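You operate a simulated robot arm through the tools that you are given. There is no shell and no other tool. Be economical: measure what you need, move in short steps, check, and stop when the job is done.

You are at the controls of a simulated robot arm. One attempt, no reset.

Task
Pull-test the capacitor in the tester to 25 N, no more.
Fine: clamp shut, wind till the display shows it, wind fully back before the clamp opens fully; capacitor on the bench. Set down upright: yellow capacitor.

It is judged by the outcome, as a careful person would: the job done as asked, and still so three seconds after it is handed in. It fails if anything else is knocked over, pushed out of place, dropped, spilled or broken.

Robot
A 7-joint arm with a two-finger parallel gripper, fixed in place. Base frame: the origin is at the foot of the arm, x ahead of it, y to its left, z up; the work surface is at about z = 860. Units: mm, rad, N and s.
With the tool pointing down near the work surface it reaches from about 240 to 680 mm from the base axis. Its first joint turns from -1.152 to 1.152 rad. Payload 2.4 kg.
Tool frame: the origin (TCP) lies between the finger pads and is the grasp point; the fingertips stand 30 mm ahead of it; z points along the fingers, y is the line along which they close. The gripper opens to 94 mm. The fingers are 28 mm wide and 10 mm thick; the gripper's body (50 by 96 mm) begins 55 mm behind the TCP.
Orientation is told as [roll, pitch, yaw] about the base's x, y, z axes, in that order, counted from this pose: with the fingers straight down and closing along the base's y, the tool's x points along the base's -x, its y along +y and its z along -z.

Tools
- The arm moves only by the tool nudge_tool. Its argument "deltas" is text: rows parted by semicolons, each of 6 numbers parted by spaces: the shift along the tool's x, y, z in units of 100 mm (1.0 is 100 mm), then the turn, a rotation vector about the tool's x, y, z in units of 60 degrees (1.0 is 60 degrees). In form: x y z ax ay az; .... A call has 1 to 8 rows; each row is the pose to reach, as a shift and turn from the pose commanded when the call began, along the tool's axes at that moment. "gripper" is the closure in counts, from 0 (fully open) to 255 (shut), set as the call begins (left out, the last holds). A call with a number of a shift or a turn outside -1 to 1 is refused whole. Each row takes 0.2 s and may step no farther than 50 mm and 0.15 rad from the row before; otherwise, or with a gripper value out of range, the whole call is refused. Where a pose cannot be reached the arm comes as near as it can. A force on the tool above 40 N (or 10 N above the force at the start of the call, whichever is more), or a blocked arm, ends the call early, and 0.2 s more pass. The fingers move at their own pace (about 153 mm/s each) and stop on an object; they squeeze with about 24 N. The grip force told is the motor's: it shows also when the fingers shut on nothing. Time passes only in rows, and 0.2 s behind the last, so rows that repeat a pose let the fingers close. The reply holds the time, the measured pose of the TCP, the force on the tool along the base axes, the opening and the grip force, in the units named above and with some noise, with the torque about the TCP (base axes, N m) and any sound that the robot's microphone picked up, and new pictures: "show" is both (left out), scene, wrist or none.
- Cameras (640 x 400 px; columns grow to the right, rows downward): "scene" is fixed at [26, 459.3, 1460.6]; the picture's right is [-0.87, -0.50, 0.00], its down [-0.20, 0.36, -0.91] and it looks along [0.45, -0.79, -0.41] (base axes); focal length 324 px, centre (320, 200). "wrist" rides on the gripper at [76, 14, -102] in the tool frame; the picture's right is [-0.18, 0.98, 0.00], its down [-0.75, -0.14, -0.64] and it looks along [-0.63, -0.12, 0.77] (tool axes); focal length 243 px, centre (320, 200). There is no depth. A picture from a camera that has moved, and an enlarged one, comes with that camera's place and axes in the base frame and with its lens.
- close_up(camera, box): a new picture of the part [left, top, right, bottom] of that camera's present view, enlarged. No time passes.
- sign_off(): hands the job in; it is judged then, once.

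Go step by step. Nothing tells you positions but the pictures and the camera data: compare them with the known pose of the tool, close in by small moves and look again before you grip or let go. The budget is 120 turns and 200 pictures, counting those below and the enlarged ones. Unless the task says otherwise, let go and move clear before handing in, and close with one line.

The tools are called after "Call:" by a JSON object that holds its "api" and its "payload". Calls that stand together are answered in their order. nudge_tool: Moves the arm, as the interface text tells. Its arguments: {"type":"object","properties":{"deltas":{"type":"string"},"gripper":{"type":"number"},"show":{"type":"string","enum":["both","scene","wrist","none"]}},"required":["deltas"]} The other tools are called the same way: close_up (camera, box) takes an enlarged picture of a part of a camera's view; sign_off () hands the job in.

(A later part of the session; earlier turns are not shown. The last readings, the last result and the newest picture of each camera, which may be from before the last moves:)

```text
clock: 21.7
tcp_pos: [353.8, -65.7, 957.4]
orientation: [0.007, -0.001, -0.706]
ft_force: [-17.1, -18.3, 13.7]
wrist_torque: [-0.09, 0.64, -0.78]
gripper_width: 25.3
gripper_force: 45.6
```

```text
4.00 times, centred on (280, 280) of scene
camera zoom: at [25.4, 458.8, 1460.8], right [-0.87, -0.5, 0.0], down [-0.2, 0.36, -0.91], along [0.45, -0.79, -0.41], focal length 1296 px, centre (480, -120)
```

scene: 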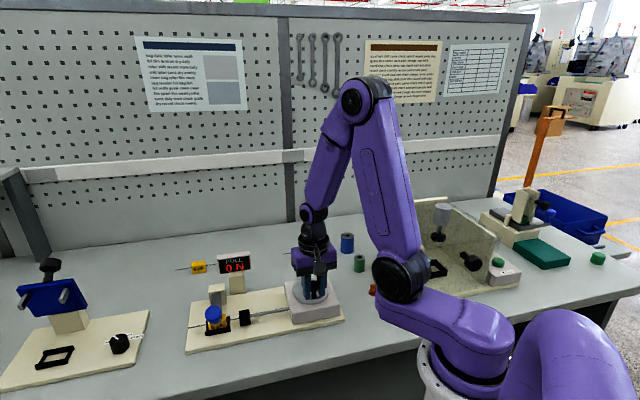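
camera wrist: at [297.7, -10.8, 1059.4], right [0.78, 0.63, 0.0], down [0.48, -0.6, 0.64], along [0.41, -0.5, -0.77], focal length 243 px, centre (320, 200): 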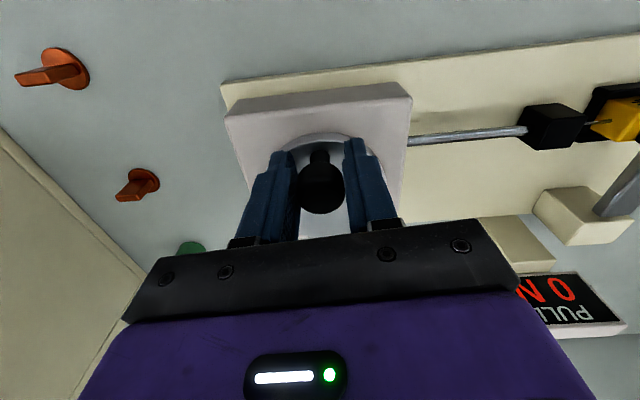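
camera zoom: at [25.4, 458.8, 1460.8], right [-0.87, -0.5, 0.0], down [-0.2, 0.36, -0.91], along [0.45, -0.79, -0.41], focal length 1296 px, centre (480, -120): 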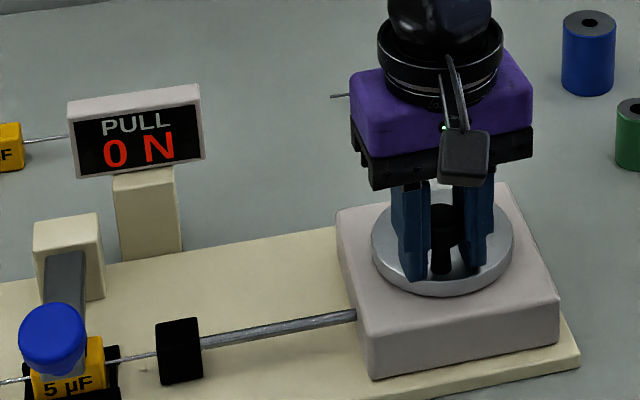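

The load comes with a twist of -0.78 N·m: the knob is fixed to the disc, so my grip must turn with it. I'll rotate the tool about its axis to relieve this.

Call:
{"api": "nudge_tool", "payload": {"deltas": "0 0 0 0 0 0.13; 0 0 0 0 0 0.26; 0 0 0 0 0 0.29; 0 0 0 0 0 0.29", "show": "none"}}

Call:
{"api": "close_up", "payload": {"camera": "scene", "box": [200, 230, 360, 330]}}

```text
clock: 22.7
tcp_pos: [354.9, -64.8, 959.1]
orientation: [0.007, -0.003, -1.003]
ft_force: [11.6, 17.0, 7.9]
wrist_torque: [-0.66, 0.33, 0.59]
gripper_width: 25.9
gripper_force: 44.6
```

```text
4.00 times, centred on (280, 280) of scene
camera zoom: at [26.2, 459.8, 1460.4], right [-0.87, -0.5, 0.0], down [-0.2, 0.36, -0.91], along [0.45, -0.79, -0.41], focal length 1296 px, centre (480, -120)
```

zoom: 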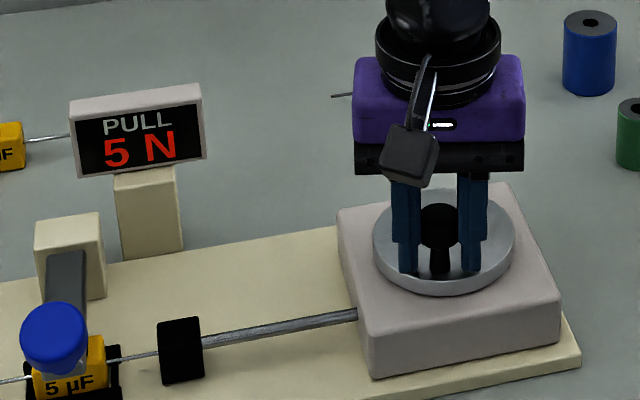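

The display reads 5 N. I'll continue in fine steps of about 4°, turning the tool with the disc.

Call:
{"api": "nudge_tool", "payload": {"deltas": "-0.001 0.011 0 0 0 0.033; -0.002 0.021 0 0 0 0.0667", "show": "none"}}

Call:
{"api": "close_up", "payload": {"camera": "scene", "box": [200, 230, 360, 330]}}

```text
clock: 23.3
tcp_pos: [355.7, -65.5, 957.7]
orientation: [0.006, 0.001, -1.077]
ft_force: [-2.2, 12.3, 22.3]
wrist_torque: [-0.97, -0.15, 0.13]
gripper_width: 25.7
gripper_force: 45.0
```

```text
4.00 times, centred on (280, 280) of scene
camera zoom: at [25.6, 459.7, 1460.5], right [-0.87, -0.5, 0.0], down [-0.2, 0.36, -0.91], along [0.45, -0.79, -0.41], focal length 1296 px, centre (480, -120)
```

zoom: 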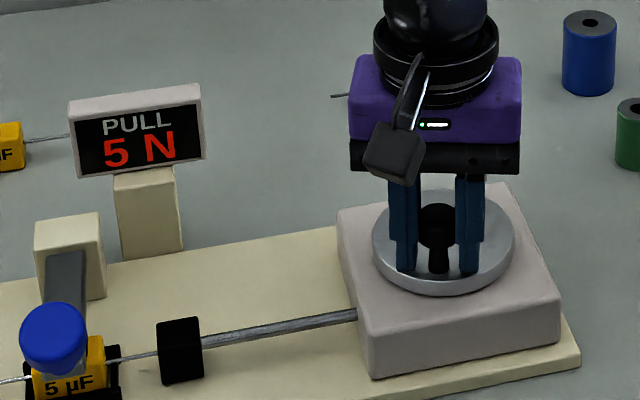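

Still 5 N, with some vertical load. I'll raise the command 1 mm and continue about 6°.

Call:
{"api": "nudge_tool", "payload": {"deltas": "-0.001 0.016 -0.01 0 0 0.05; -0.003 0.031 -0.01 0 0 0.1; -0.003 0.031 -0.01 0 0 0.1", "show": "none"}}

Call:
{"api": "close_up", "payload": {"camera": "scene", "box": [200, 230, 360, 330]}}

```text
clock: 24.1
tcp_pos: [358.3, -63.3, 957.7]
orientation: [0.003, 0.0, -1.181]
ft_force: [1.3, 4.4, -25.5]
wrist_torque: [-0.83, -0.06, 0.07]
gripper_width: 25.5
gripper_force: 45.0
```

```text
4.00 times, centred on (280, 280) of scene
camera zoom: at [26.3, 459.4, 1460.6], right [-0.87, -0.5, 0.0], down [-0.2, 0.36, -0.91], along [0.45, -0.79, -0.41], focal length 1296 px, centre (480, -120)
```

zoom: 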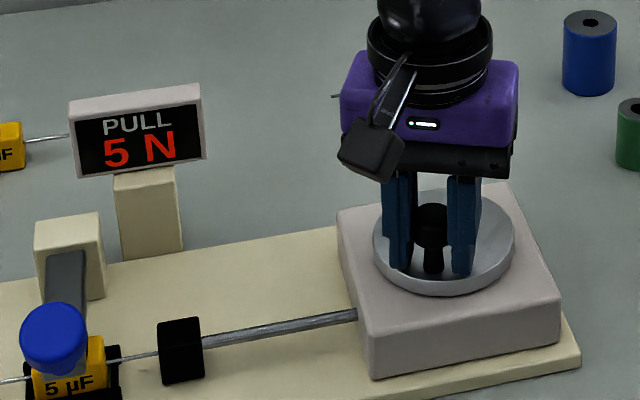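

Forces sideways are now small, so turning with the disc works. I'll continue 8° at a time with a slight z correction.

Call:
{"api": "nudge_tool", "payload": {"deltas": "0 0.021 0.005 0 0 0.0667; -0.003 0.042 0.005 0 0 0.133; -0.003 0.042 0.005 0 0 0.133", "show": "none"}}

Call:
{"api": "close_up", "payload": {"camera": "scene", "box": [200, 230, 360, 330]}}

```text
clock: 24.9
tcp_pos: [363.3, -61.1, 957.5]
orientation: [0.008, 0.001, -1.32]
ft_force: [5.3, 1.3, -23.5]
wrist_torque: [0.21, 0.32, 0.17]
gripper_width: 25.7
gripper_force: 44.6
```

```text
4.00 times, centred on (280, 280) of scene
camera zoom: at [26.4, 459.3, 1460.6], right [-0.87, -0.5, 0.0], down [-0.2, 0.36, -0.91], along [0.45, -0.79, -0.41], focal length 1296 px, centre (480, -120)
```

zoom: 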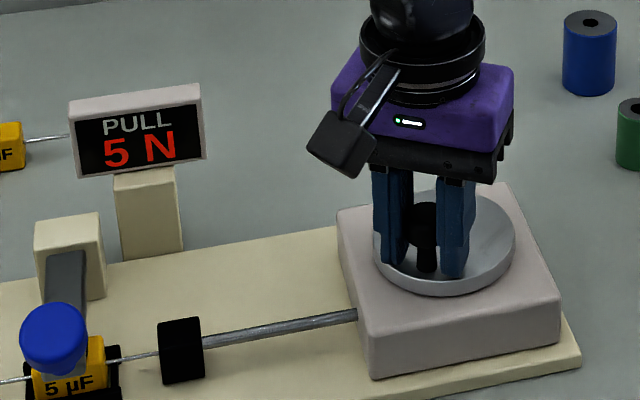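

Call:
{"api": "nudge_tool", "payload": {"deltas": "0 0.021 0.005 0 0 0.0667; -0.003 0.042 0.007 0 0 0.133; -0.003 0.042 0.007 0 0 0.133", "show": "none"}}

Call:
{"api": "close_up", "payload": {"camera": "scene", "box": [200, 230, 360, 330]}}

```text
clock: 25.7
tcp_pos: [368.3, -59.8, 958.5]
orientation: [0.01, -0.001, -1.461]
ft_force: [4.1, -1.7, 4.8]
wrist_torque: [0.01, 0.59, 0.14]
gripper_width: 25.9
gripper_force: 44.7
```

```text
4.00 times, centred on (280, 280) of scene
camera zoom: at [26.1, 459.3, 1460.6], right [-0.87, -0.5, 0.0], down [-0.2, 0.36, -0.91], along [0.45, -0.79, -0.41], focal length 1296 px, centre (480, -120)
```

zoom: 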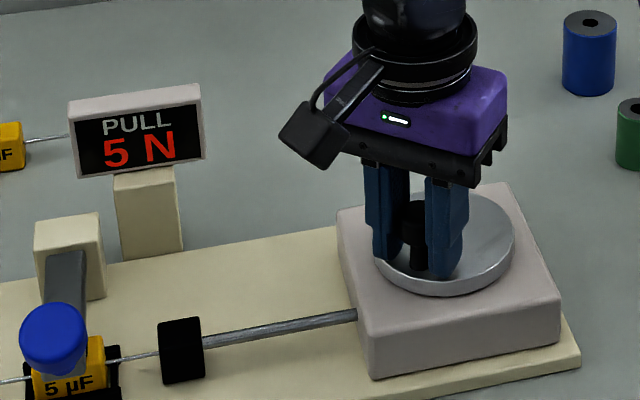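

About 43° wound, still 5 N with low forces. Continuing about 12°.

Call:
{"api": "nudge_tool", "payload": {"deltas": "0 0.021 0 0 0 0.0667; -0.003 0.042 0 0 0 0.133; -0.0065 0.0625 0 0 0 0.2; -0.0065 0.0625 0 0 0 0.2", "show": "none"}}

Call:
{"api": "close_up", "payload": {"camera": "scene", "box": [200, 230, 360, 330]}}

```text
clock: 26.7
tcp_pos: [374.8, -61.3, 957.8]
orientation: [0.01, 0.002, -1.669]
ft_force: [10.2, -8.5, 21.2]
wrist_torque: [-0.29, 0.23, 0.3]
gripper_width: 25.9
gripper_force: 44.7
```

```text
4.00 times, centred on (280, 280) of scene
camera zoom: at [26.0, 459.1, 1460.7], right [-0.87, -0.5, 0.0], down [-0.2, 0.36, -0.91], along [0.45, -0.79, -0.41], focal length 1296 px, centre (480, -120)
```

zoom: 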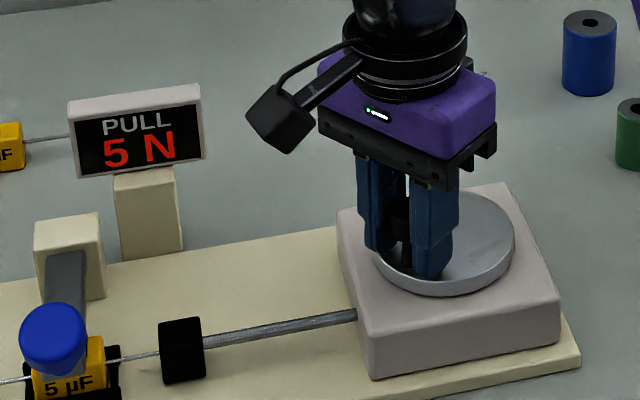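

Call:
{"api": "nudge_tool", "payload": {"deltas": "-0.008 0.021 -0.004 0 0 0.06; -0.011 0.042 -0.004 0 0 0.12; -0.015 0.0625 -0.004 0 0 0.18; -0.015 0.0625 -0.004 0 0 0.18", "show": "none"}}

Call:
{"api": "close_up", "payload": {"camera": "scene", "box": [200, 230, 360, 330]}}

```text
clock: 27.7
tcp_pos: [377.6, -61.4, 957.2]
orientation: [0.002, 0.004, -1.857]
ft_force: [1.4, 8.1, 22.7]
wrist_torque: [0.05, 0.44, -0.03]
gripper_width: 25.9
gripper_force: 44.8
```

```text
4.00 times, centred on (280, 280) of scene
camera zoom: at [25.7, 459.6, 1460.5], right [-0.87, -0.5, 0.0], down [-0.2, 0.36, -0.91], along [0.45, -0.79, -0.41], focal length 1296 px, centre (480, -120)
```

zoom: 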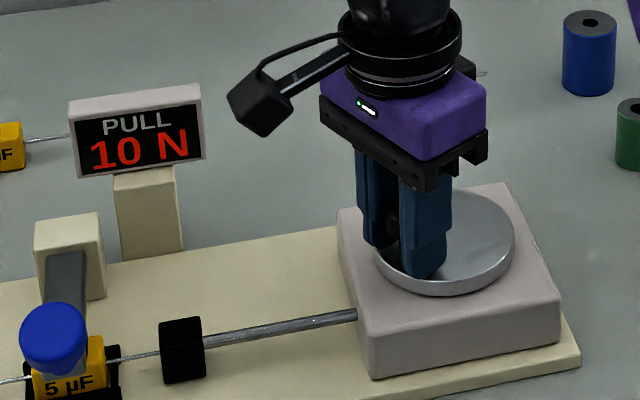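

Now it shows 10 N at about 65° of turn; the display steps by 5 N, roughly every 40°. I'll continue carefully.

Call:
{"api": "nudge_tool", "payload": {"deltas": "0 0.021 -0.005 0 0 0.0667; -0.003 0.042 -0.005 0 0 0.133; -0.0065 0.062 -0.005 0 0 0.2; -0.0065 0.062 -0.005 0 0 0.2", "show": "none"}}

Call:
{"api": "close_up", "payload": {"camera": "scene", "box": [200, 230, 360, 330]}}

```text
clock: 28.7
tcp_pos: [383.2, -64.3, 958.1]
orientation: [0.003, 0.005, -2.068]
ft_force: [4.8, 29.6, -1.4]
wrist_torque: [0.2, 0.19, -0.26]
gripper_width: 25.7
gripper_force: 45.2
```

```text
4.00 times, centred on (280, 280) of scene
camera zoom: at [26.1, 460.1, 1460.3], right [-0.87, -0.5, 0.0], down [-0.2, 0.35, -0.91], along [0.45, -0.79, -0.41], focal length 1296 px, centre (480, -120)
```

zoom: 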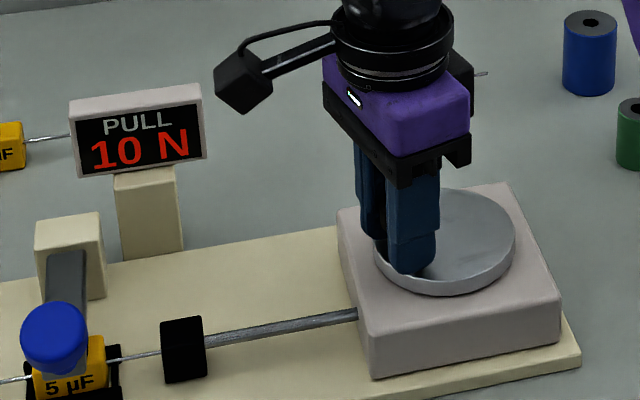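

Radial load of 28 N outward: my circle is about 1.5 mm tight. I'll correct outward and continue 12°.

Call:
{"api": "nudge_tool", "payload": {"deltas": "0.014 0.0 0 0 0 0; 0.014 0.021 0 0 0 0.06; 0.012 0.042 0 0 0 0.12; 0.009 0.062 0 0 0 0.19; 0.009 0.062 0 0 0 0.19", "show": "none"}}

Call:
{"api": "close_up", "payload": {"camera": "scene", "box": [200, 230, 360, 330]}}

```text
clock: 29.9
tcp_pos: [389.4, -67.0, 959.0]
orientation: [0.003, 0.003, -2.269]
ft_force: [-1.4, 12.3, -31.8]
wrist_torque: [0.22, 0.2, -0.27]
gripper_width: 25.6
gripper_force: 45.1
```

```text
4.00 times, centred on (280, 280) of scene
camera zoom: at [26.4, 459.6, 1460.5], right [-0.87, -0.5, 0.0], down [-0.2, 0.36, -0.91], along [0.45, -0.79, -0.41], focal length 1296 px, centre (480, -120)
```

zoom: 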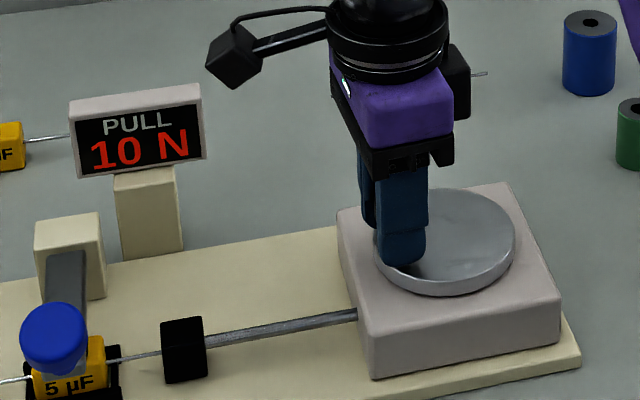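

Call:
{"api": "nudge_tool", "payload": {"deltas": "0.002 0.021 0.006 0 0 0.0667; 0.0 0.042 0.006 0 0 0.133; -0.003 0.062 0.006 0 0 0.2; -0.003 0.062 0.006 0 0 0.2", "show": "none"}}

Call:
{"api": "close_up", "payload": {"camera": "scene", "box": [200, 230, 360, 330]}}

```text
clock: 30.9
tcp_pos: [396.4, -73.2, 958.4]
orientation: [0.001, 0.006, -2.475]
ft_force: [-8.5, 7.7, -9.0]
wrist_torque: [-0.3, 0.99, -0.35]
gripper_width: 25.7
gripper_force: 45.4
```

```text
4.00 times, centred on (280, 280) of scene
camera zoom: at [25.9, 459.5, 1460.6], right [-0.87, -0.5, 0.0], down [-0.2, 0.36, -0.91], along [0.45, -0.79, -0.41], focal length 1296 px, centre (480, -120)
```

zoom: 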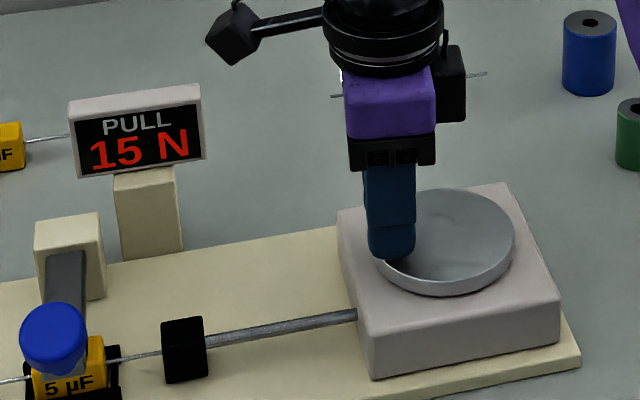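

15 N at about 103°; the pattern predicts 20 N near 140° and 25 N near 180°. Continuing.

Call:
{"api": "nudge_tool", "payload": {"deltas": "-0.001 0.015 0 0 0 0.0667; -0.005 0.036 0 0 0 0.133; -0.01 0.056 0 0 0 0.2; -0.01 0.056 0 0 0 0.2", "show": "none"}}

Call:
{"api": "close_up", "payload": {"camera": "scene", "box": [200, 230, 360, 330]}}

```text
clock: 31.9
tcp_pos: [398.4, -76.4, 958.4]
orientation: [0.005, 0.01, -2.684]
ft_force: [9.7, -0.2, -25.9]
wrist_torque: [0.29, -0.06, 0.19]
gripper_width: 25.9
gripper_force: 44.9
```

```text
4.00 times, centred on (280, 280) of scene
camera zoom: at [26.6, 459.2, 1460.6], right [-0.87, -0.5, 0.0], down [-0.2, 0.36, -0.91], along [0.45, -0.79, -0.41], focal length 1296 px, centre (480, -120)
```

zoom: 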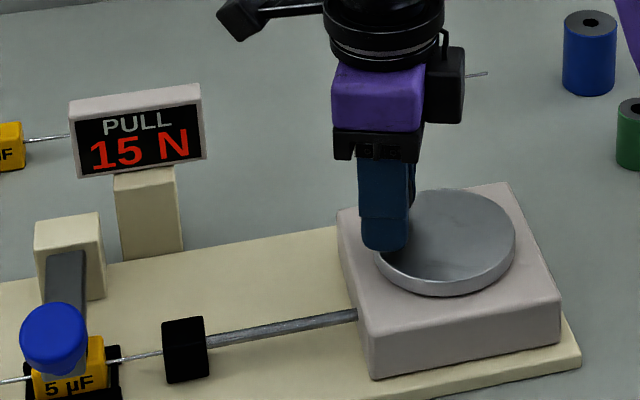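

Call:
{"api": "nudge_tool", "payload": {"deltas": "0.004 0.021 0.005 0 0 0.0667; 0.001 0.042 0.005 0 0 0.133; -0.003 0.063 0.005 0 0 0.2; -0.003 0.063 0.005 0 0 0.2", "show": "none"}}

Call:
{"api": "close_up", "payload": {"camera": "scene", "box": [200, 230, 360, 330]}}

```text
clock: 32.9
tcp_pos: [403.8, -83.0, 957.8]
orientation: [0.003, 0.01, -2.895]
ft_force: [6.1, 9.3, 32.8]
wrist_torque: [0.3, 0.04, -0.19]
gripper_width: 25.8
gripper_force: 44.4
```

```text
4.00 times, centred on (280, 280) of scene
camera zoom: at [25.7, 459.6, 1460.5], right [-0.87, -0.5, 0.0], down [-0.2, 0.36, -0.91], along [0.45, -0.79, -0.41], focal length 1296 px, centre (480, -120)
```

zoom: 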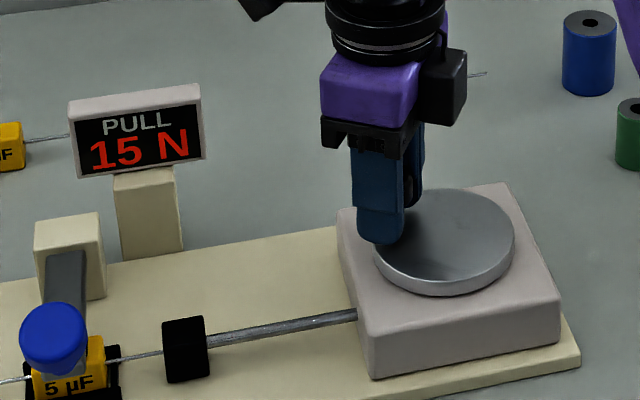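

Call:
{"api": "nudge_tool", "payload": {"deltas": "0 0.022 -0.006 0 0 0.0667; -0.003 0.044 -0.006 0 0 0.133; -0.007 0.065 -0.006 0 0 0.2; -0.007 0.065 -0.006 0 0 0.2", "show": "none"}}

Call:
{"api": "close_up", "payload": {"camera": "scene", "box": [200, 230, 360, 330]}}

```text
clock: 33.9
tcp_pos: [404.0, -89.9, 958.2]
orientation: [0.003, 0.012, -3.103]
ft_force: [24.2, 14.0, 13.5]
wrist_torque: [0.31, -0.38, -0.24]
gripper_width: 25.3
gripper_force: 44.7
```

```text
4.00 times, centred on (280, 280) of scene
camera zoom: at [26.5, 459.7, 1460.5], right [-0.87, -0.5, 0.0], down [-0.2, 0.36, -0.91], along [0.45, -0.79, -0.41], focal length 1296 px, centre (480, -120)
```

zoom: 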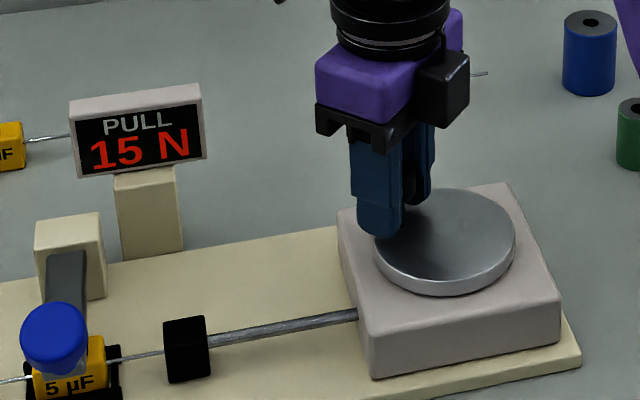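

Call:
{"api": "nudge_tool", "payload": {"deltas": "0.012 0.0 0 0 0 0; 0.012 0.022 -0.002 0 0 0.0667; 0.009 0.043 -0.002 0 0 0.133; 0.009 0.043 -0.002 0 0 0.133", "show": "none"}}

Call:
{"api": "close_up", "payload": {"camera": "scene", "box": [200, 230, 360, 330]}}

```text
clock: 34.9
tcp_pos: [403.4, -95.2, 958.5]
orientation: [0.001, 0.008, 3.04]
ft_force: [23.9, 11.2, 4.3]
wrist_torque: [-0.13, 0.47, -0.34]
gripper_width: 25.8
gripper_force: 45.3
```

```text
4.00 times, centred on (280, 280) of scene
camera zoom: at [26.6, 459.7, 1460.5], right [-0.87, -0.5, 0.0], down [-0.2, 0.36, -0.91], along [0.45, -0.79, -0.41], focal length 1296 px, centre (480, -120)
```

zoom: 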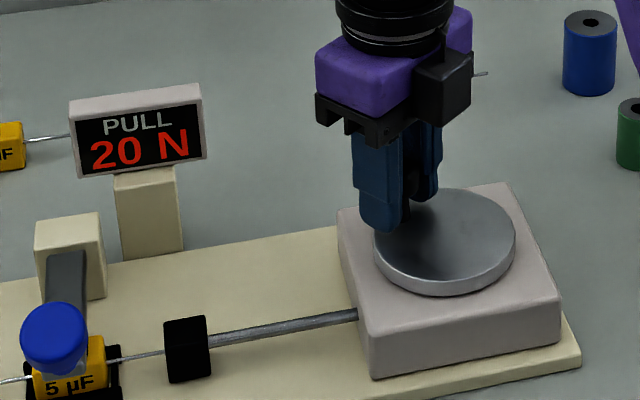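

20 N at about 144°, as predicted. I'll wind another 12° with an outward correction.

Call:
{"api": "nudge_tool", "payload": {"deltas": "0.012 0.0 0 0 0 0; 0.012 0.021 0 0 0 0.0667; 0.009 0.042 0 0 0 0.133; 0.006 0.063 0 0 0 0.2; 0.006 0.063 0 0 0 0.2", "show": "none"}}

Call:
{"api": "close_up", "payload": {"camera": "scene", "box": [200, 230, 360, 330]}}

```text
clock: 36.1
tcp_pos: [404.0, -101.0, 957.6]
orientation: [-0.002, 0.008, 2.831]
ft_force: [19.7, -3.1, -20.1]
wrist_torque: [-0.21, 0.51, -0.05]
gripper_width: 25.5
gripper_force: 44.9
```

```text
4.00 times, centred on (280, 280) of scene
camera zoom: at [26.8, 459.2, 1460.7], right [-0.87, -0.5, 0.0], down [-0.2, 0.36, -0.91], along [0.45, -0.79, -0.41], focal length 1296 px, centre (480, -120)
```

zoom: 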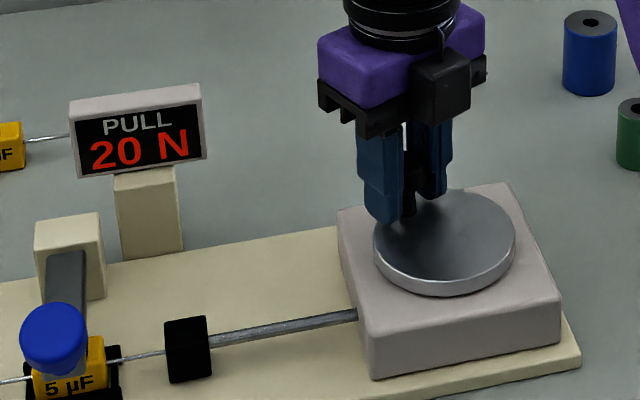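

Call:
{"api": "nudge_tool", "payload": {"deltas": "0.007 0.021 0.004 0 0 0.0667; 0.004 0.042 0.004 0 0 0.133; 0.003 0.052 0.004 0 0 0.166; 0.003 0.052 0.004 0 0 0.166", "show": "none"}}

Call:
{"api": "close_up", "payload": {"camera": "scene", "box": [200, 230, 360, 330]}}

```text
clock: 37.1
tcp_pos: [398.3, -109.2, 957.9]
orientation: [-0.005, 0.011, 2.657]
ft_force: [15.4, 5.0, 2.6]
wrist_torque: [-0.46, -0.36, -0.27]
gripper_width: 25.9
gripper_force: 45.2
out of reach, approached as far as the arm can: row 2, 3, 4
```

```text
4.00 times, centred on (280, 280) of scene
camera zoom: at [26.3, 459.5, 1460.6], right [-0.87, -0.5, 0.0], down [-0.2, 0.36, -0.91], along [0.45, -0.79, -0.41], focal length 1296 px, centre (480, -120)
```

zoom: 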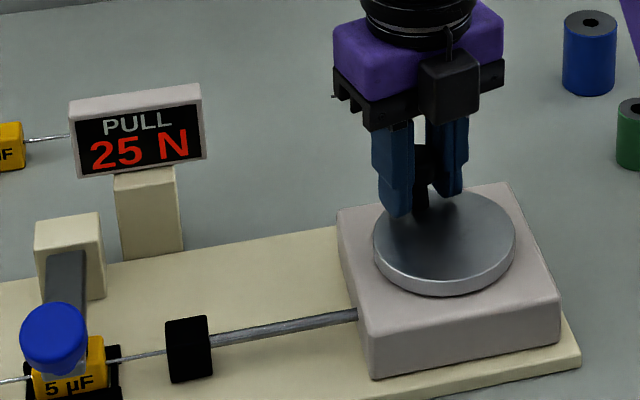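

The display shows 25 N, so I stop winding. The wrist is also at its limit, so now I wind back along the same circle (fit: centre (371.3,-91.9), R 32).

Call:
{"api": "nudge_tool", "payload": {"deltas": "0 -0.022 0 0 0 -0.0667; 0.001 -0.045 0 0 0 -0.133; -0.001 -0.067 0 0 0 -0.2; -0.005 -0.089 0 0 0 -0.267; -0.005 -0.089 0 0 0 -0.267", "show": "none"}}

Call:
{"api": "close_up", "payload": {"camera": "scene", "box": [200, 230, 360, 330]}}

```text
clock: 38.3
tcp_pos: [398.6, -103.6, 958.6]
orientation: [0.001, 0.009, 2.94]
ft_force: [4.6, -12.0, 8.0]
wrist_torque: [-0.54, -0.64, 0.32]
gripper_width: 25.7
gripper_force: 45.0
```

```text
4.00 times, centred on (280, 280) of scene
camera zoom: at [26.0, 459.0, 1460.7], right [-0.87, -0.5, 0.0], down [-0.2, 0.36, -0.91], along [0.45, -0.79, -0.41], focal length 1296 px, centre (480, -120)
```

zoom: 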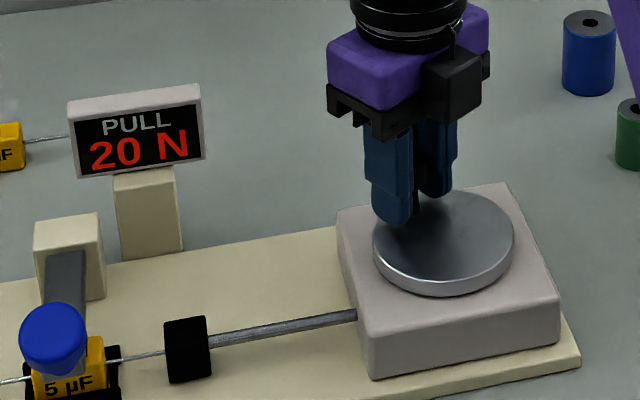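

Unwinding: 20 N already. Continuing back 24°, letting position catch up with the tool's rotation.

Call:
{"api": "nudge_tool", "payload": {"deltas": "0.011 -0.041 0 0 0 -0.09; 0.018 -0.084 0 0 0 -0.18; 0.016 -0.127 0 0 0 -0.267; 0.016 -0.127 0 0 0 -0.267", "show": "none"}}

Call:
{"api": "close_up", "payload": {"camera": "scene", "box": [200, 230, 360, 330]}}

```text
clock: 39.3
tcp_pos: [401.2, -89.8, 957.7]
orientation: [0.0, 0.005, -3.065]
ft_force: [-8.9, -4.9, 24.8]
wrist_torque: [-0.4, 0.23, 0.11]
gripper_width: 25.4
gripper_force: 44.8
```

```text
4.00 times, centred on (280, 280) of scene
camera zoom: at [25.4, 459.2, 1460.7], right [-0.87, -0.5, 0.0], down [-0.2, 0.36, -0.91], along [0.45, -0.79, -0.41], focal length 1296 px, centre (480, -120)
```

zoom: 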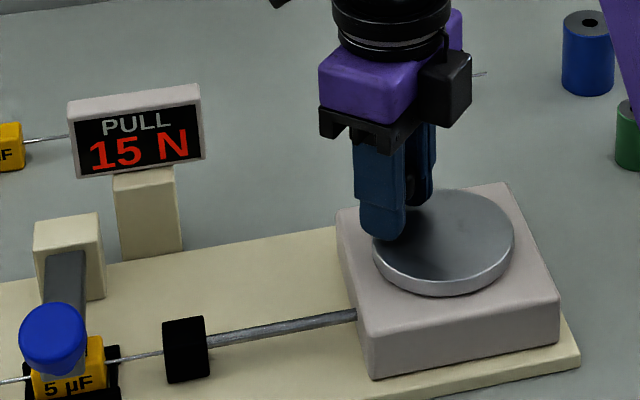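

Aligned again at 15 N. Unwinding 32° more.

Call:
{"api": "nudge_tool", "payload": {"deltas": "-0.003 -0.042 -0.006 0 0 -0.133; -0.012 -0.084 -0.006 0 0 -0.267; -0.026 -0.124 -0.006 0 0 -0.4; -0.046 -0.162 -0.006 0 0 -0.533; -0.046 -0.162 -0.006 0 0 -0.533", "show": "none"}}

Call:
{"api": "close_up", "payload": {"camera": "scene", "box": [200, 230, 360, 330]}}

```text
clock: 40.5
tcp_pos: [395.3, -74.5, 957.4]
orientation: [0.001, 0.003, -2.506]
ft_force: [-24.0, -15.3, -19.5]
wrist_torque: [-0.33, -0.05, -0.07]
gripper_width: 25.4
gripper_force: 44.5
```

```text
4.00 times, centred on (280, 280) of scene
camera zoom: at [25.6, 458.8, 1460.8], right [-0.87, -0.5, 0.0], down [-0.2, 0.36, -0.91], along [0.45, -0.79, -0.41], focal length 1296 px, centre (480, -120)
```

zoom: 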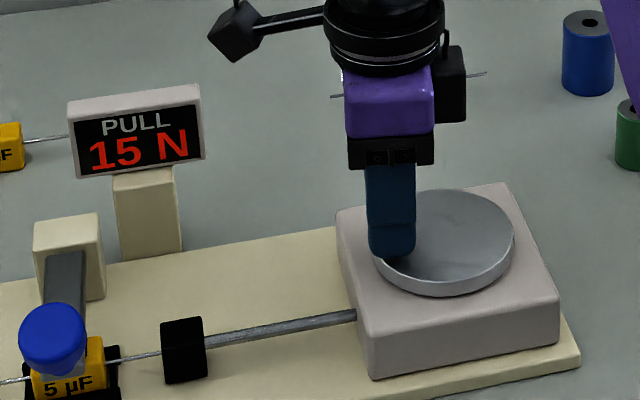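

Call:
{"api": "nudge_tool", "payload": {"deltas": "-0.013 0 0.003 0 0 0; -0.016 -0.042 0.004 0 0 -0.133; -0.025 -0.083 0.004 0 0 -0.267; -0.039 -0.123 0.004 0 0 -0.4; -0.058 -0.16 0.004 0 0 -0.533; -0.058 -0.16 0.004 0 0 -0.533", "show": "none"}}

Call:
{"api": "close_up", "payload": {"camera": "scene", "box": [200, 230, 360, 330]}}

```text
clock: 41.9
tcp_pos: [384.6, -65.5, 958.2]
orientation: [0.012, 0.004, -1.945]
ft_force: [-2.6, 13.5, 25.8]
wrist_torque: [0.25, 0.27, -0.19]
gripper_width: 25.8
gripper_force: 45.3
```

```text
4.00 times, centred on (280, 280) of scene
camera zoom: at [25.6, 459.7, 1460.5], right [-0.87, -0.5, 0.0], down [-0.2, 0.36, -0.91], along [0.45, -0.79, -0.41], focal length 1296 px, centre (480, -120)
```

zoom: 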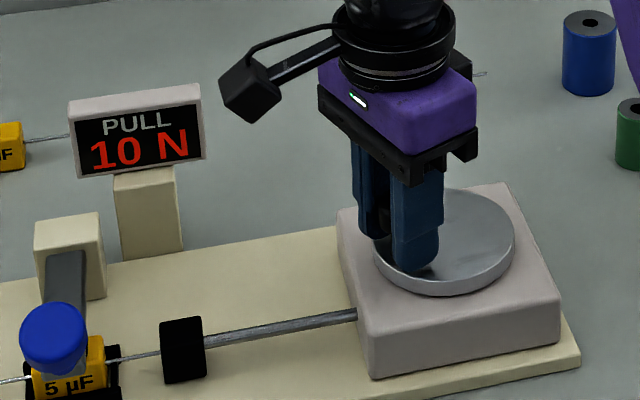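

Call:
{"api": "nudge_tool", "payload": {"deltas": "0.006 -0.041 -0.006 0 0 -0.11; 0.002 -0.083 -0.006 0 0 -0.225; -0.009 -0.123 -0.006 0 0 -0.34; -0.025 -0.162 -0.006 0 0 -0.45; -0.025 -0.162 -0.006 0 0 -0.45", "show": "none"}}

Call:
{"api": "close_up", "payload": {"camera": "scene", "box": [200, 230, 360, 330]}}

```text
clock: 43.1
tcp_pos: [368.7, -61.9, 956.6]
orientation: [0.011, -0.001, -1.476]
ft_force: [16.0, 5.1, 9.2]
wrist_torque: [-0.41, 0.23, 0.48]
gripper_width: 26.0
gripper_force: 44.7
```

```text
4.00 times, centred on (280, 280) of scene
camera zoom: at [26.3, 459.5, 1460.6], right [-0.87, -0.5, 0.0], down [-0.2, 0.36, -0.91], along [0.45, -0.79, -0.41], focal length 1296 px, centre (480, -120)
```

zoom: 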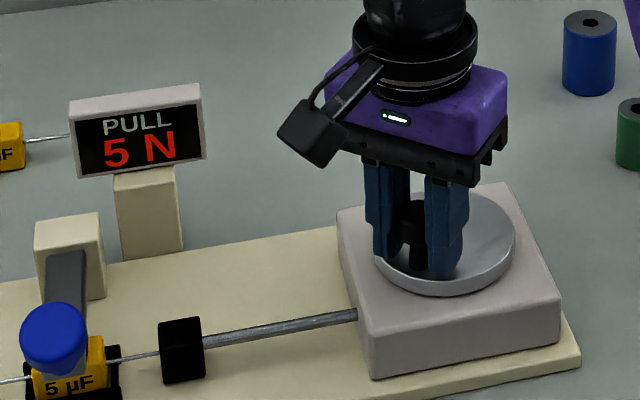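

5 N, aligned. About 44° remain, so I'll go 32° now.

Call:
{"api": "nudge_tool", "payload": {"deltas": "-0.003 -0.042 0 0 0 -0.133; -0.012 -0.083 0 0 0 -0.267; -0.026 -0.122 0 0 0 -0.4; -0.046 -0.16 0 0 0 -0.533; -0.046 -0.16 0 0 0 -0.533", "show": "none"}}

Call:
{"api": "close_up", "payload": {"camera": "scene", "box": [200, 230, 360, 330]}}

```text
clock: 44.3
tcp_pos: [350.5, -69.4, 957.5]
orientation: [0.006, -0.003, -0.921]
ft_force: [2.2, -16.8, -19.5]
wrist_torque: [0.21, 0.35, -0.22]
gripper_width: 25.9
gripper_force: 45.0
```

```text
4.00 times, centred on (280, 280) of scene
camera zoom: at [26.3, 458.8, 1460.8], right [-0.87, -0.5, 0.0], down [-0.2, 0.36, -0.91], along [0.45, -0.79, -0.41], focal length 1296 px, centre (480, -120)
```

zoom: 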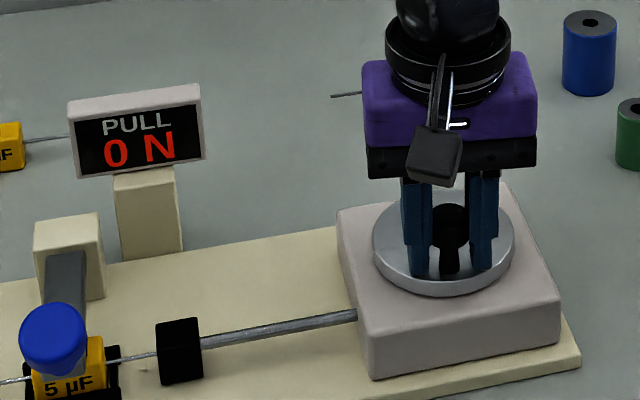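

0 N. I'll keep turning gently until it meets the zero stop.

Call:
{"api": "nudge_tool", "payload": {"deltas": "-0.001 -0.021 0.004 0 0 -0.0667; -0.003 -0.042 0.004 0 0 -0.133; -0.006 -0.058 0.004 0 0 -0.2; -0.007 -0.07 0.004 0 0 -0.22; -0.007 -0.08 0.004 0 0 -0.22; -0.007 -0.09 0.004 0 0 -0.22", "show": "none"}}

Call:
{"api": "close_up", "payload": {"camera": "scene", "box": [200, 230, 360, 330]}}

```text
clock: 45.7
tcp_pos: [346.0, -71.5, 956.9]
orientation: [0.008, -0.006, -0.683]
ft_force: [17.7, 16.6, -10.3]
wrist_torque: [0.47, 1.08, 0.4]
gripper_width: 25.9
gripper_force: 44.9
```

```text
4.00 times, centred on (280, 280) of scene
camera zoom: at [26.6, 459.8, 1460.5], right [-0.87, -0.5, 0.0], down [-0.2, 0.36, -0.91], along [0.45, -0.79, -0.41], focal length 1296 px, centre (480, -120)
```

zoom: 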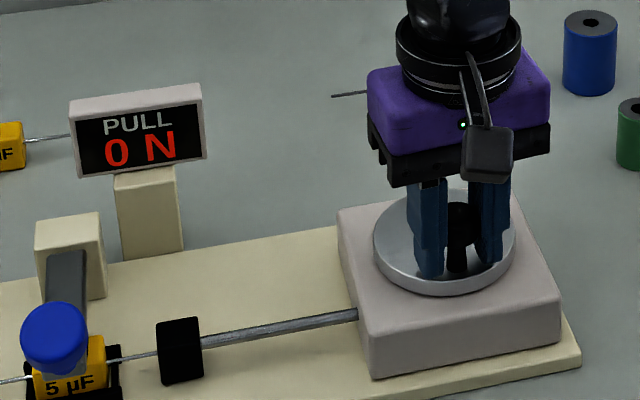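

Back at the zero stop, in the starting position. I'll open and rise clear.

Call:
{"api": "nudge_tool", "payload": {"deltas": "0 0 0 0 0 0; 0 0 0 0 0 0; 0 0 -0.3 0 0 0; 0 0 -0.7 0 0 0; 0 0 -1.0 0 0 0", "gripper": 100}}

Call:
{"api": "close_up", "payload": {"camera": "scene", "box": [170, 240, 350, 350]}}

```text
clock: 46.9
tcp_pos: [341.2, -71.4, 1057.0]
orientation: [0.006, -0.002, -0.691]
ft_force: [-0.3, -0.3, 0.8]
wrist_torque: [-0.04, 0.03, 0.02]
gripper_width: 57.4
gripper_force: 0.0
camera wrist: at [290.5, -11.5, 1159.7], right [0.77, 0.64, 0.01], down [0.49, -0.59, 0.64], along [0.42, -0.49, -0.76], focal length 243 px, centre (320, 200)
```

scene: 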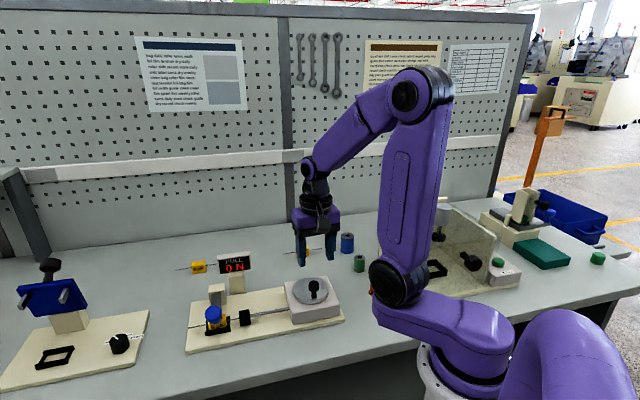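
wrist: 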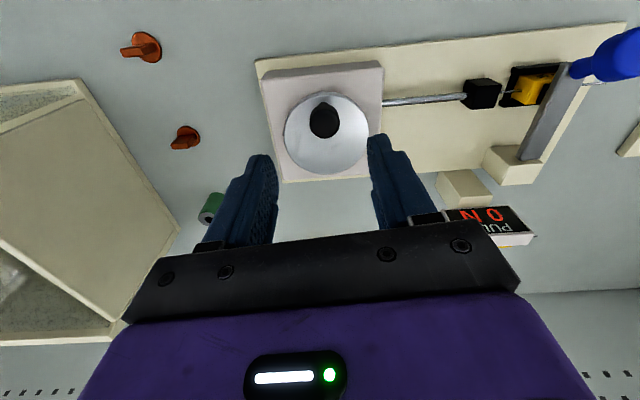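

```text
3.56 times, centred on (260, 295) of scene
camera zoom: at [26.0, 459.3, 1460.6], right [-0.87, -0.5, 0.0], down [-0.2, 0.36, -0.91], along [0.45, -0.79, -0.41], focal length 1152 px, centre (533, -138)
```

zoom: 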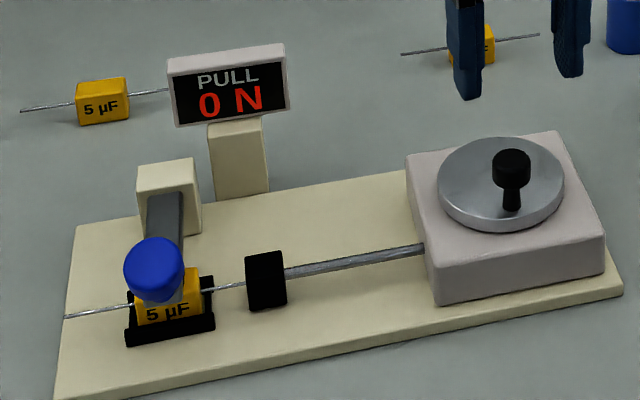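

The crank is back at its start and the clamp is still shut. Next I open the clamp: I'll travel to the front side of the blue handle with closed fingers and push it back and up.

Call:
{"api": "nudge_tool", "payload": {"deltas": "0.12 0.33 0 0 0 0; 0.25 0.66 0 0 0 0; 0.4 1.0 0 0 0 0; 0.4 1.0 0 0 0 0", "gripper": 255, "show": "none"}}

Call:
{"api": "nudge_tool", "payload": {"deltas": "0.03 0.33 0 0 0 0; 0.06 0.66 0 0 0 0; 0.08 1.0 0 0 0 0; 0.08 1.0 0 0 0 0"}}

```text
clock: 47.9
tcp_pos: [375.5, 32.2, 1056.9]
orientation: [0.006, -0.005, -0.69]
ft_force: [1.1, 0.5, 0.0]
wrist_torque: [-0.01, 0.01, -0.01]
gripper_width: 0.0
gripper_force: 24.3
```

```text
clock: 48.9
tcp_pos: [435.1, 113.9, 1058.5]
orientation: [0.005, -0.004, -0.687]
ft_force: [-0.4, -0.2, -0.2]
wrist_torque: [0.0, 0.03, 0.0]
gripper_width: 0.2
gripper_force: 24.3
camera wrist: at [384.2, 173.5, 1160.9], right [0.77, 0.64, 0.01], down [0.49, -0.59, 0.64], along [0.42, -0.49, -0.76], focal length 243 px, centre (320, 200)
```

scene: 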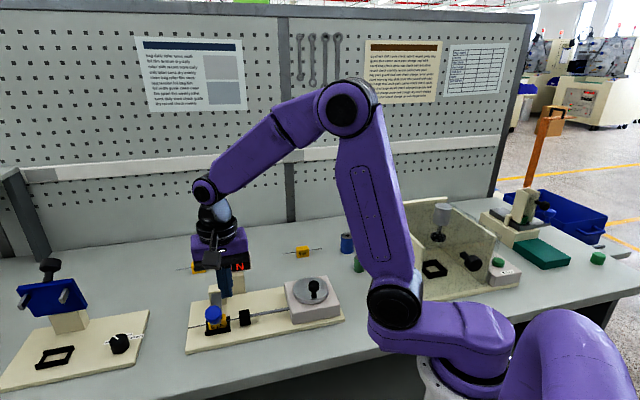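
wrist: 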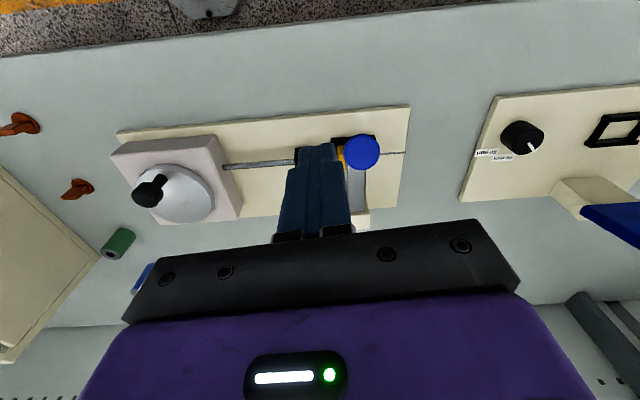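

Knob confirmed at (490,111). I'll go in front of it and descend.

Call:
{"api": "nudge_tool", "payload": {"deltas": "0.03 0.33 0 0 0 0; 0.03 0.33 0.4 0 0 0; 0.03 0.33 0.75 0 0 0; 0.03 0.33 0.93 0 0 0; 0.03 0.33 0.93 0 0 0"}}

Call:
{"api": "close_up", "payload": {"camera": "scene", "box": [150, 240, 290, 340]}}

```text
clock: 50.1
tcp_pos: [454.1, 138.6, 964.3]
orientation: [0.004, -0.004, -0.69]
ft_force: [-0.3, 0.5, 0.9]
wrist_torque: [0.01, -0.01, -0.04]
gripper_width: 0.1
gripper_force: 24.1
camera wrist: at [402.9, 198.0, 1067.0], right [0.77, 0.64, 0.01], down [0.49, -0.59, 0.64], along [0.42, -0.49, -0.76], focal length 243 px, centre (320, 200)
```

scene: 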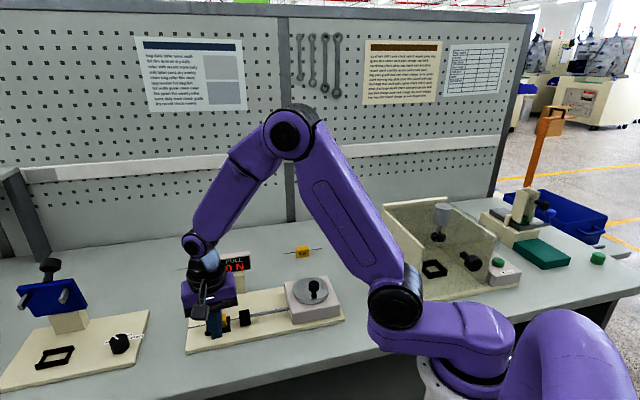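
wrist: 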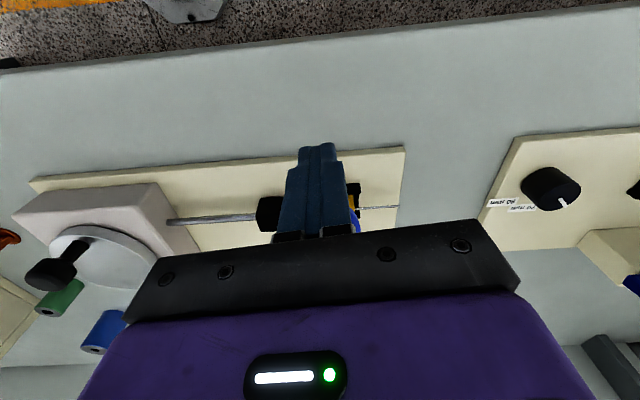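

```text
4.00 times, centred on (220, 290) of scene
camera zoom: at [26.0, 459.3, 1460.6], right [-0.87, -0.5, 0.0], down [-0.2, 0.36, -0.91], along [0.45, -0.79, -0.41], focal length 1296 px, centre (720, -160)
```

zoom: 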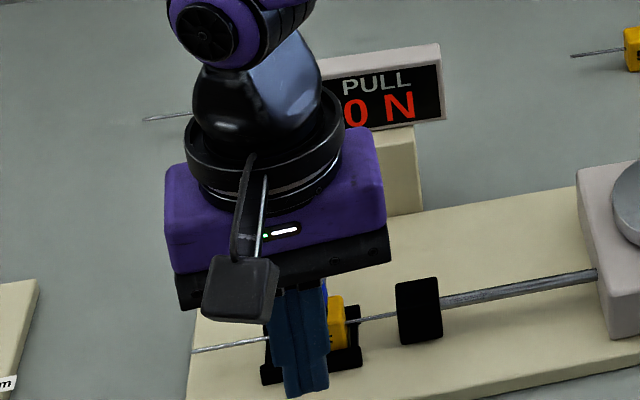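

The fingers are in front of the handle. Pushing back toward the post.

Call:
{"api": "nudge_tool", "payload": {"deltas": "-0.08 0 0 0 0 0; -0.14 0 0 0 0 0; -0.2 0 0 0 0 0; -0.25 0 0 0 0 0; -0.3 0 0 0 0 0"}}

```text
clock: 51.1
tcp_pos: [464.6, 129.7, 963.2]
orientation: [-0.01, 0.012, -0.684]
ft_force: [-4.5, 2.2, -0.6]
wrist_torque: [-0.05, 0.03, -0.01]
gripper_width: 0.0
gripper_force: 24.0
stopped in row 4: the force on the tool passed its limit at 45 N (the readings are from after the stop); the commanded pose is now the measured one
camera wrist: at [415.1, 189.4, 1067.4], right [0.76, 0.65, -0.01], down [0.5, -0.58, 0.63], along [0.4, -0.49, -0.77], focal length 243 px, centre (320, 200)
```

scene: 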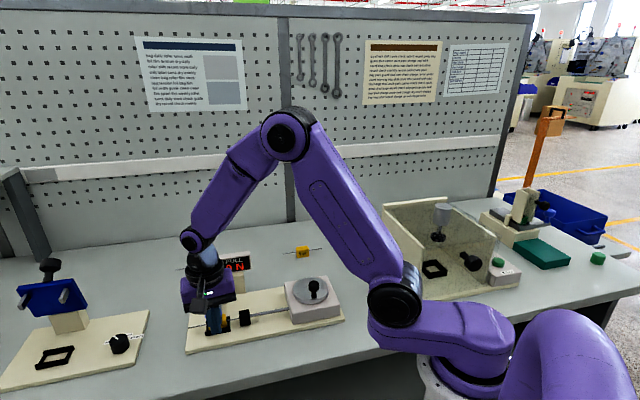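
wrist: 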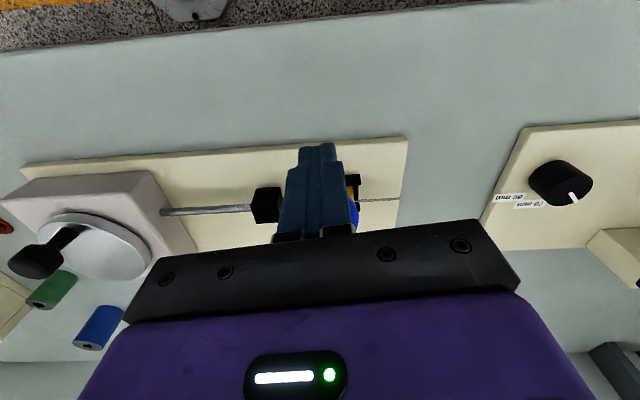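

Pushing horizontally doesn't move it: the lever is held down firmly and needs lifting. From the geometry the pivot is near (589,27,915) and the handle head is 136 mm out. I'll go above it and grip the head, then lift along the arc.

Call:
{"api": "nudge_tool", "payload": {"deltas": "0.06 0 -0.05 0 0 0; 0.06 0 -0.45 0 0 0; 0 0.015 -0.85 0 0 0; -0.31 0.015 -0.85 0 0 0; -0.31 0.015 -0.85 0 0 0", "gripper": 50}}

Call:
{"api": "close_up", "payload": {"camera": "wrist", "box": [220, 60, 440, 240]}}

```text
clock: 52.3
tcp_pos: [489.9, 110.7, 1049.1]
orientation: [-0.008, 0.01, -0.68]
ft_force: [-0.2, 0.3, 0.1]
wrist_torque: [-0.03, -0.01, -0.02]
gripper_width: 75.7
gripper_force: 0.0
camera wrist: at [441.0, 169.6, 1152.3], right [0.76, 0.65, -0.01], down [0.5, -0.59, 0.64], along [0.41, -0.49, -0.77], focal length 243 px, centre (320, 200)
```

scene: 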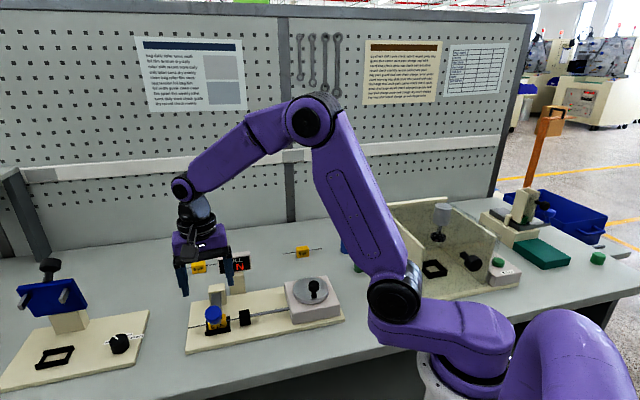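
wrist: 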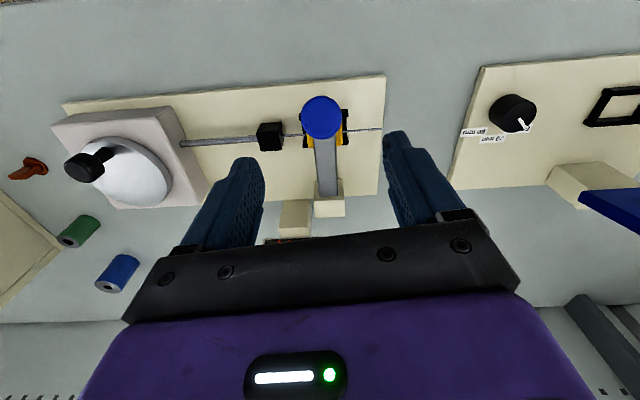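

```text
2.22 times, centred on (330, 150) of wrist
camera zoom: at [441.0, 169.6, 1152.3], right [0.76, 0.65, -0.01], down [0.5, -0.59, 0.64], along [0.41, -0.49, -0.77], focal length 539 px, centre (298, 311)
```

zoom: 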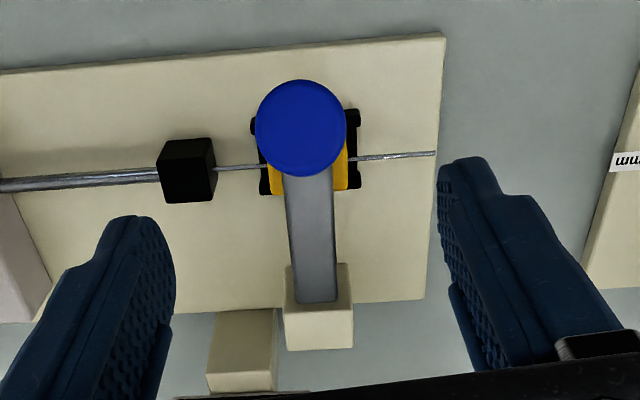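

Call:
{"api": "nudge_tool", "payload": {"deltas": "0.02 0.012 0.4 0 0 0; 0.02 0.012 0.75 0 0 0; 0.02 0.012 0.94 0 0 0; 0.02 0.012 0.94 0 0 0"}}

Call:
{"api": "close_up", "payload": {"camera": "wrist", "box": [220, 60, 440, 240]}}

Call:
{"api": "close_up", "payload": {"camera": "scene", "box": [150, 240, 290, 340]}}

```text
clock: 53.3
tcp_pos: [489.4, 114.2, 955.3]
orientation: [-0.007, 0.008, -0.683]
ft_force: [-0.2, -0.3, 0.2]
wrist_torque: [-0.02, -0.01, 0.0]
gripper_width: 75.8
gripper_force: 0.0
camera wrist: at [439.3, 173.9, 1058.1], right [0.76, 0.65, -0.01], down [0.5, -0.59, 0.64], along [0.41, -0.49, -0.77], focal length 243 px, centre (320, 200)
```

scene: 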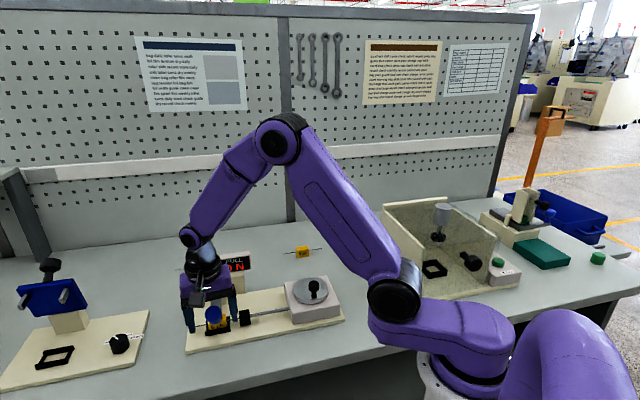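
wrist: 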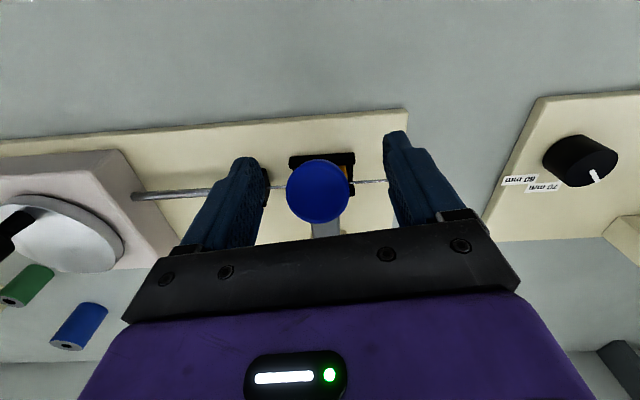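

```text
2.22 times, centred on (330, 150) of wrist
camera zoom: at [439.3, 173.9, 1058.1], right [0.76, 0.65, -0.01], down [0.5, -0.59, 0.64], along [0.41, -0.49, -0.77], focal length 539 px, centre (298, 311)
```

zoom: 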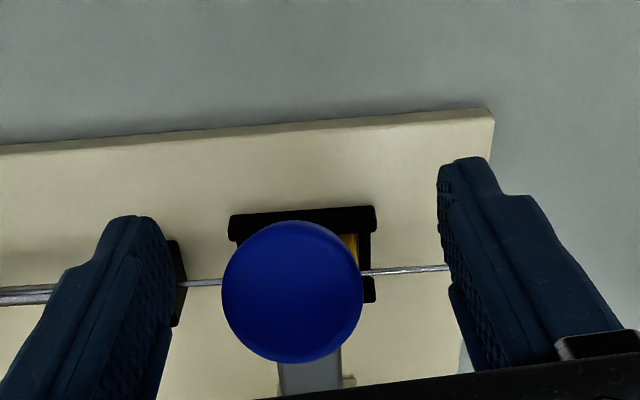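

```text
4.00 times, centred on (220, 290) of scene
camera zoom: at [26.0, 459.3, 1460.6], right [-0.87, -0.5, 0.0], down [-0.2, 0.36, -0.91], along [0.45, -0.79, -0.41], focal length 1296 px, centre (720, -160)
```

zoom: 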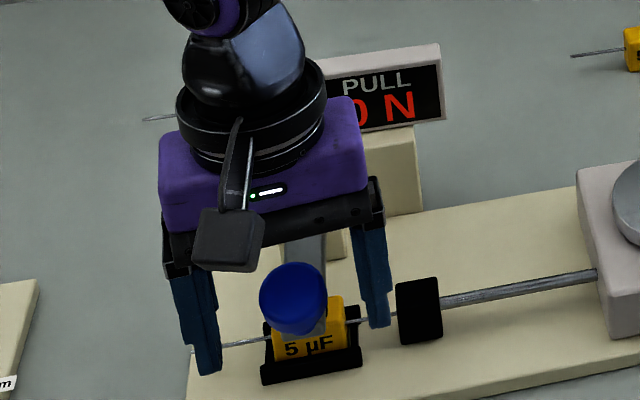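

The head is centred between the fingers. Closing on it.

Call:
{"api": "nudge_tool", "payload": {"deltas": "0 0 0 0 0 0; 0 0 0 0 0 0; 0 0 0 0 0 0", "gripper": 255, "show": "none"}}

```text
clock: 54.1
tcp_pos: [487.8, 112.4, 955.7]
orientation: [-0.01, 0.012, -0.686]
ft_force: [-11.3, -12.4, 1.7]
wrist_torque: [-0.22, 0.15, -0.36]
gripper_width: 34.3
gripper_force: 44.5
```

Gripped. I'll relieve the side load and lift along the arc, gently at first.

Call:
{"api": "nudge_tool", "payload": {"deltas": "0 -0.012 0 0 0 0; -0.006 -0.012 -0.03 0 0 0; -0.017 -0.012 -0.06 0 0 0; -0.034 -0.012 -0.114 0 0 0; -0.034 -0.012 -0.114 0 0 0", "show": "none"}}

Call:
{"api": "close_up", "payload": {"camera": "scene", "box": [150, 240, 290, 340]}}

```text
clock: 55.3
tcp_pos: [490.3, 109.3, 965.4]
orientation: [-0.012, 0.013, -0.682]
ft_force: [-9.6, -12.1, -11.9]
wrist_torque: [0.29, 1.18, -0.08]
gripper_width: 33.3
gripper_force: 44.5
```

```text
4.00 times, centred on (220, 290) of scene
camera zoom: at [25.9, 459.0, 1460.7], right [-0.87, -0.5, 0.0], down [-0.2, 0.36, -0.91], along [0.45, -0.79, -0.41], focal length 1296 px, centre (720, -160)
```

zoom: 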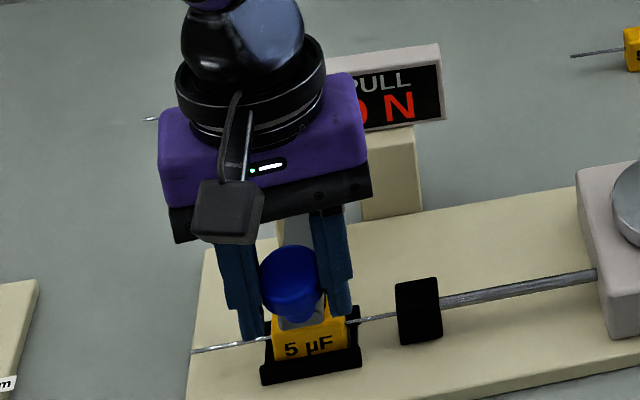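

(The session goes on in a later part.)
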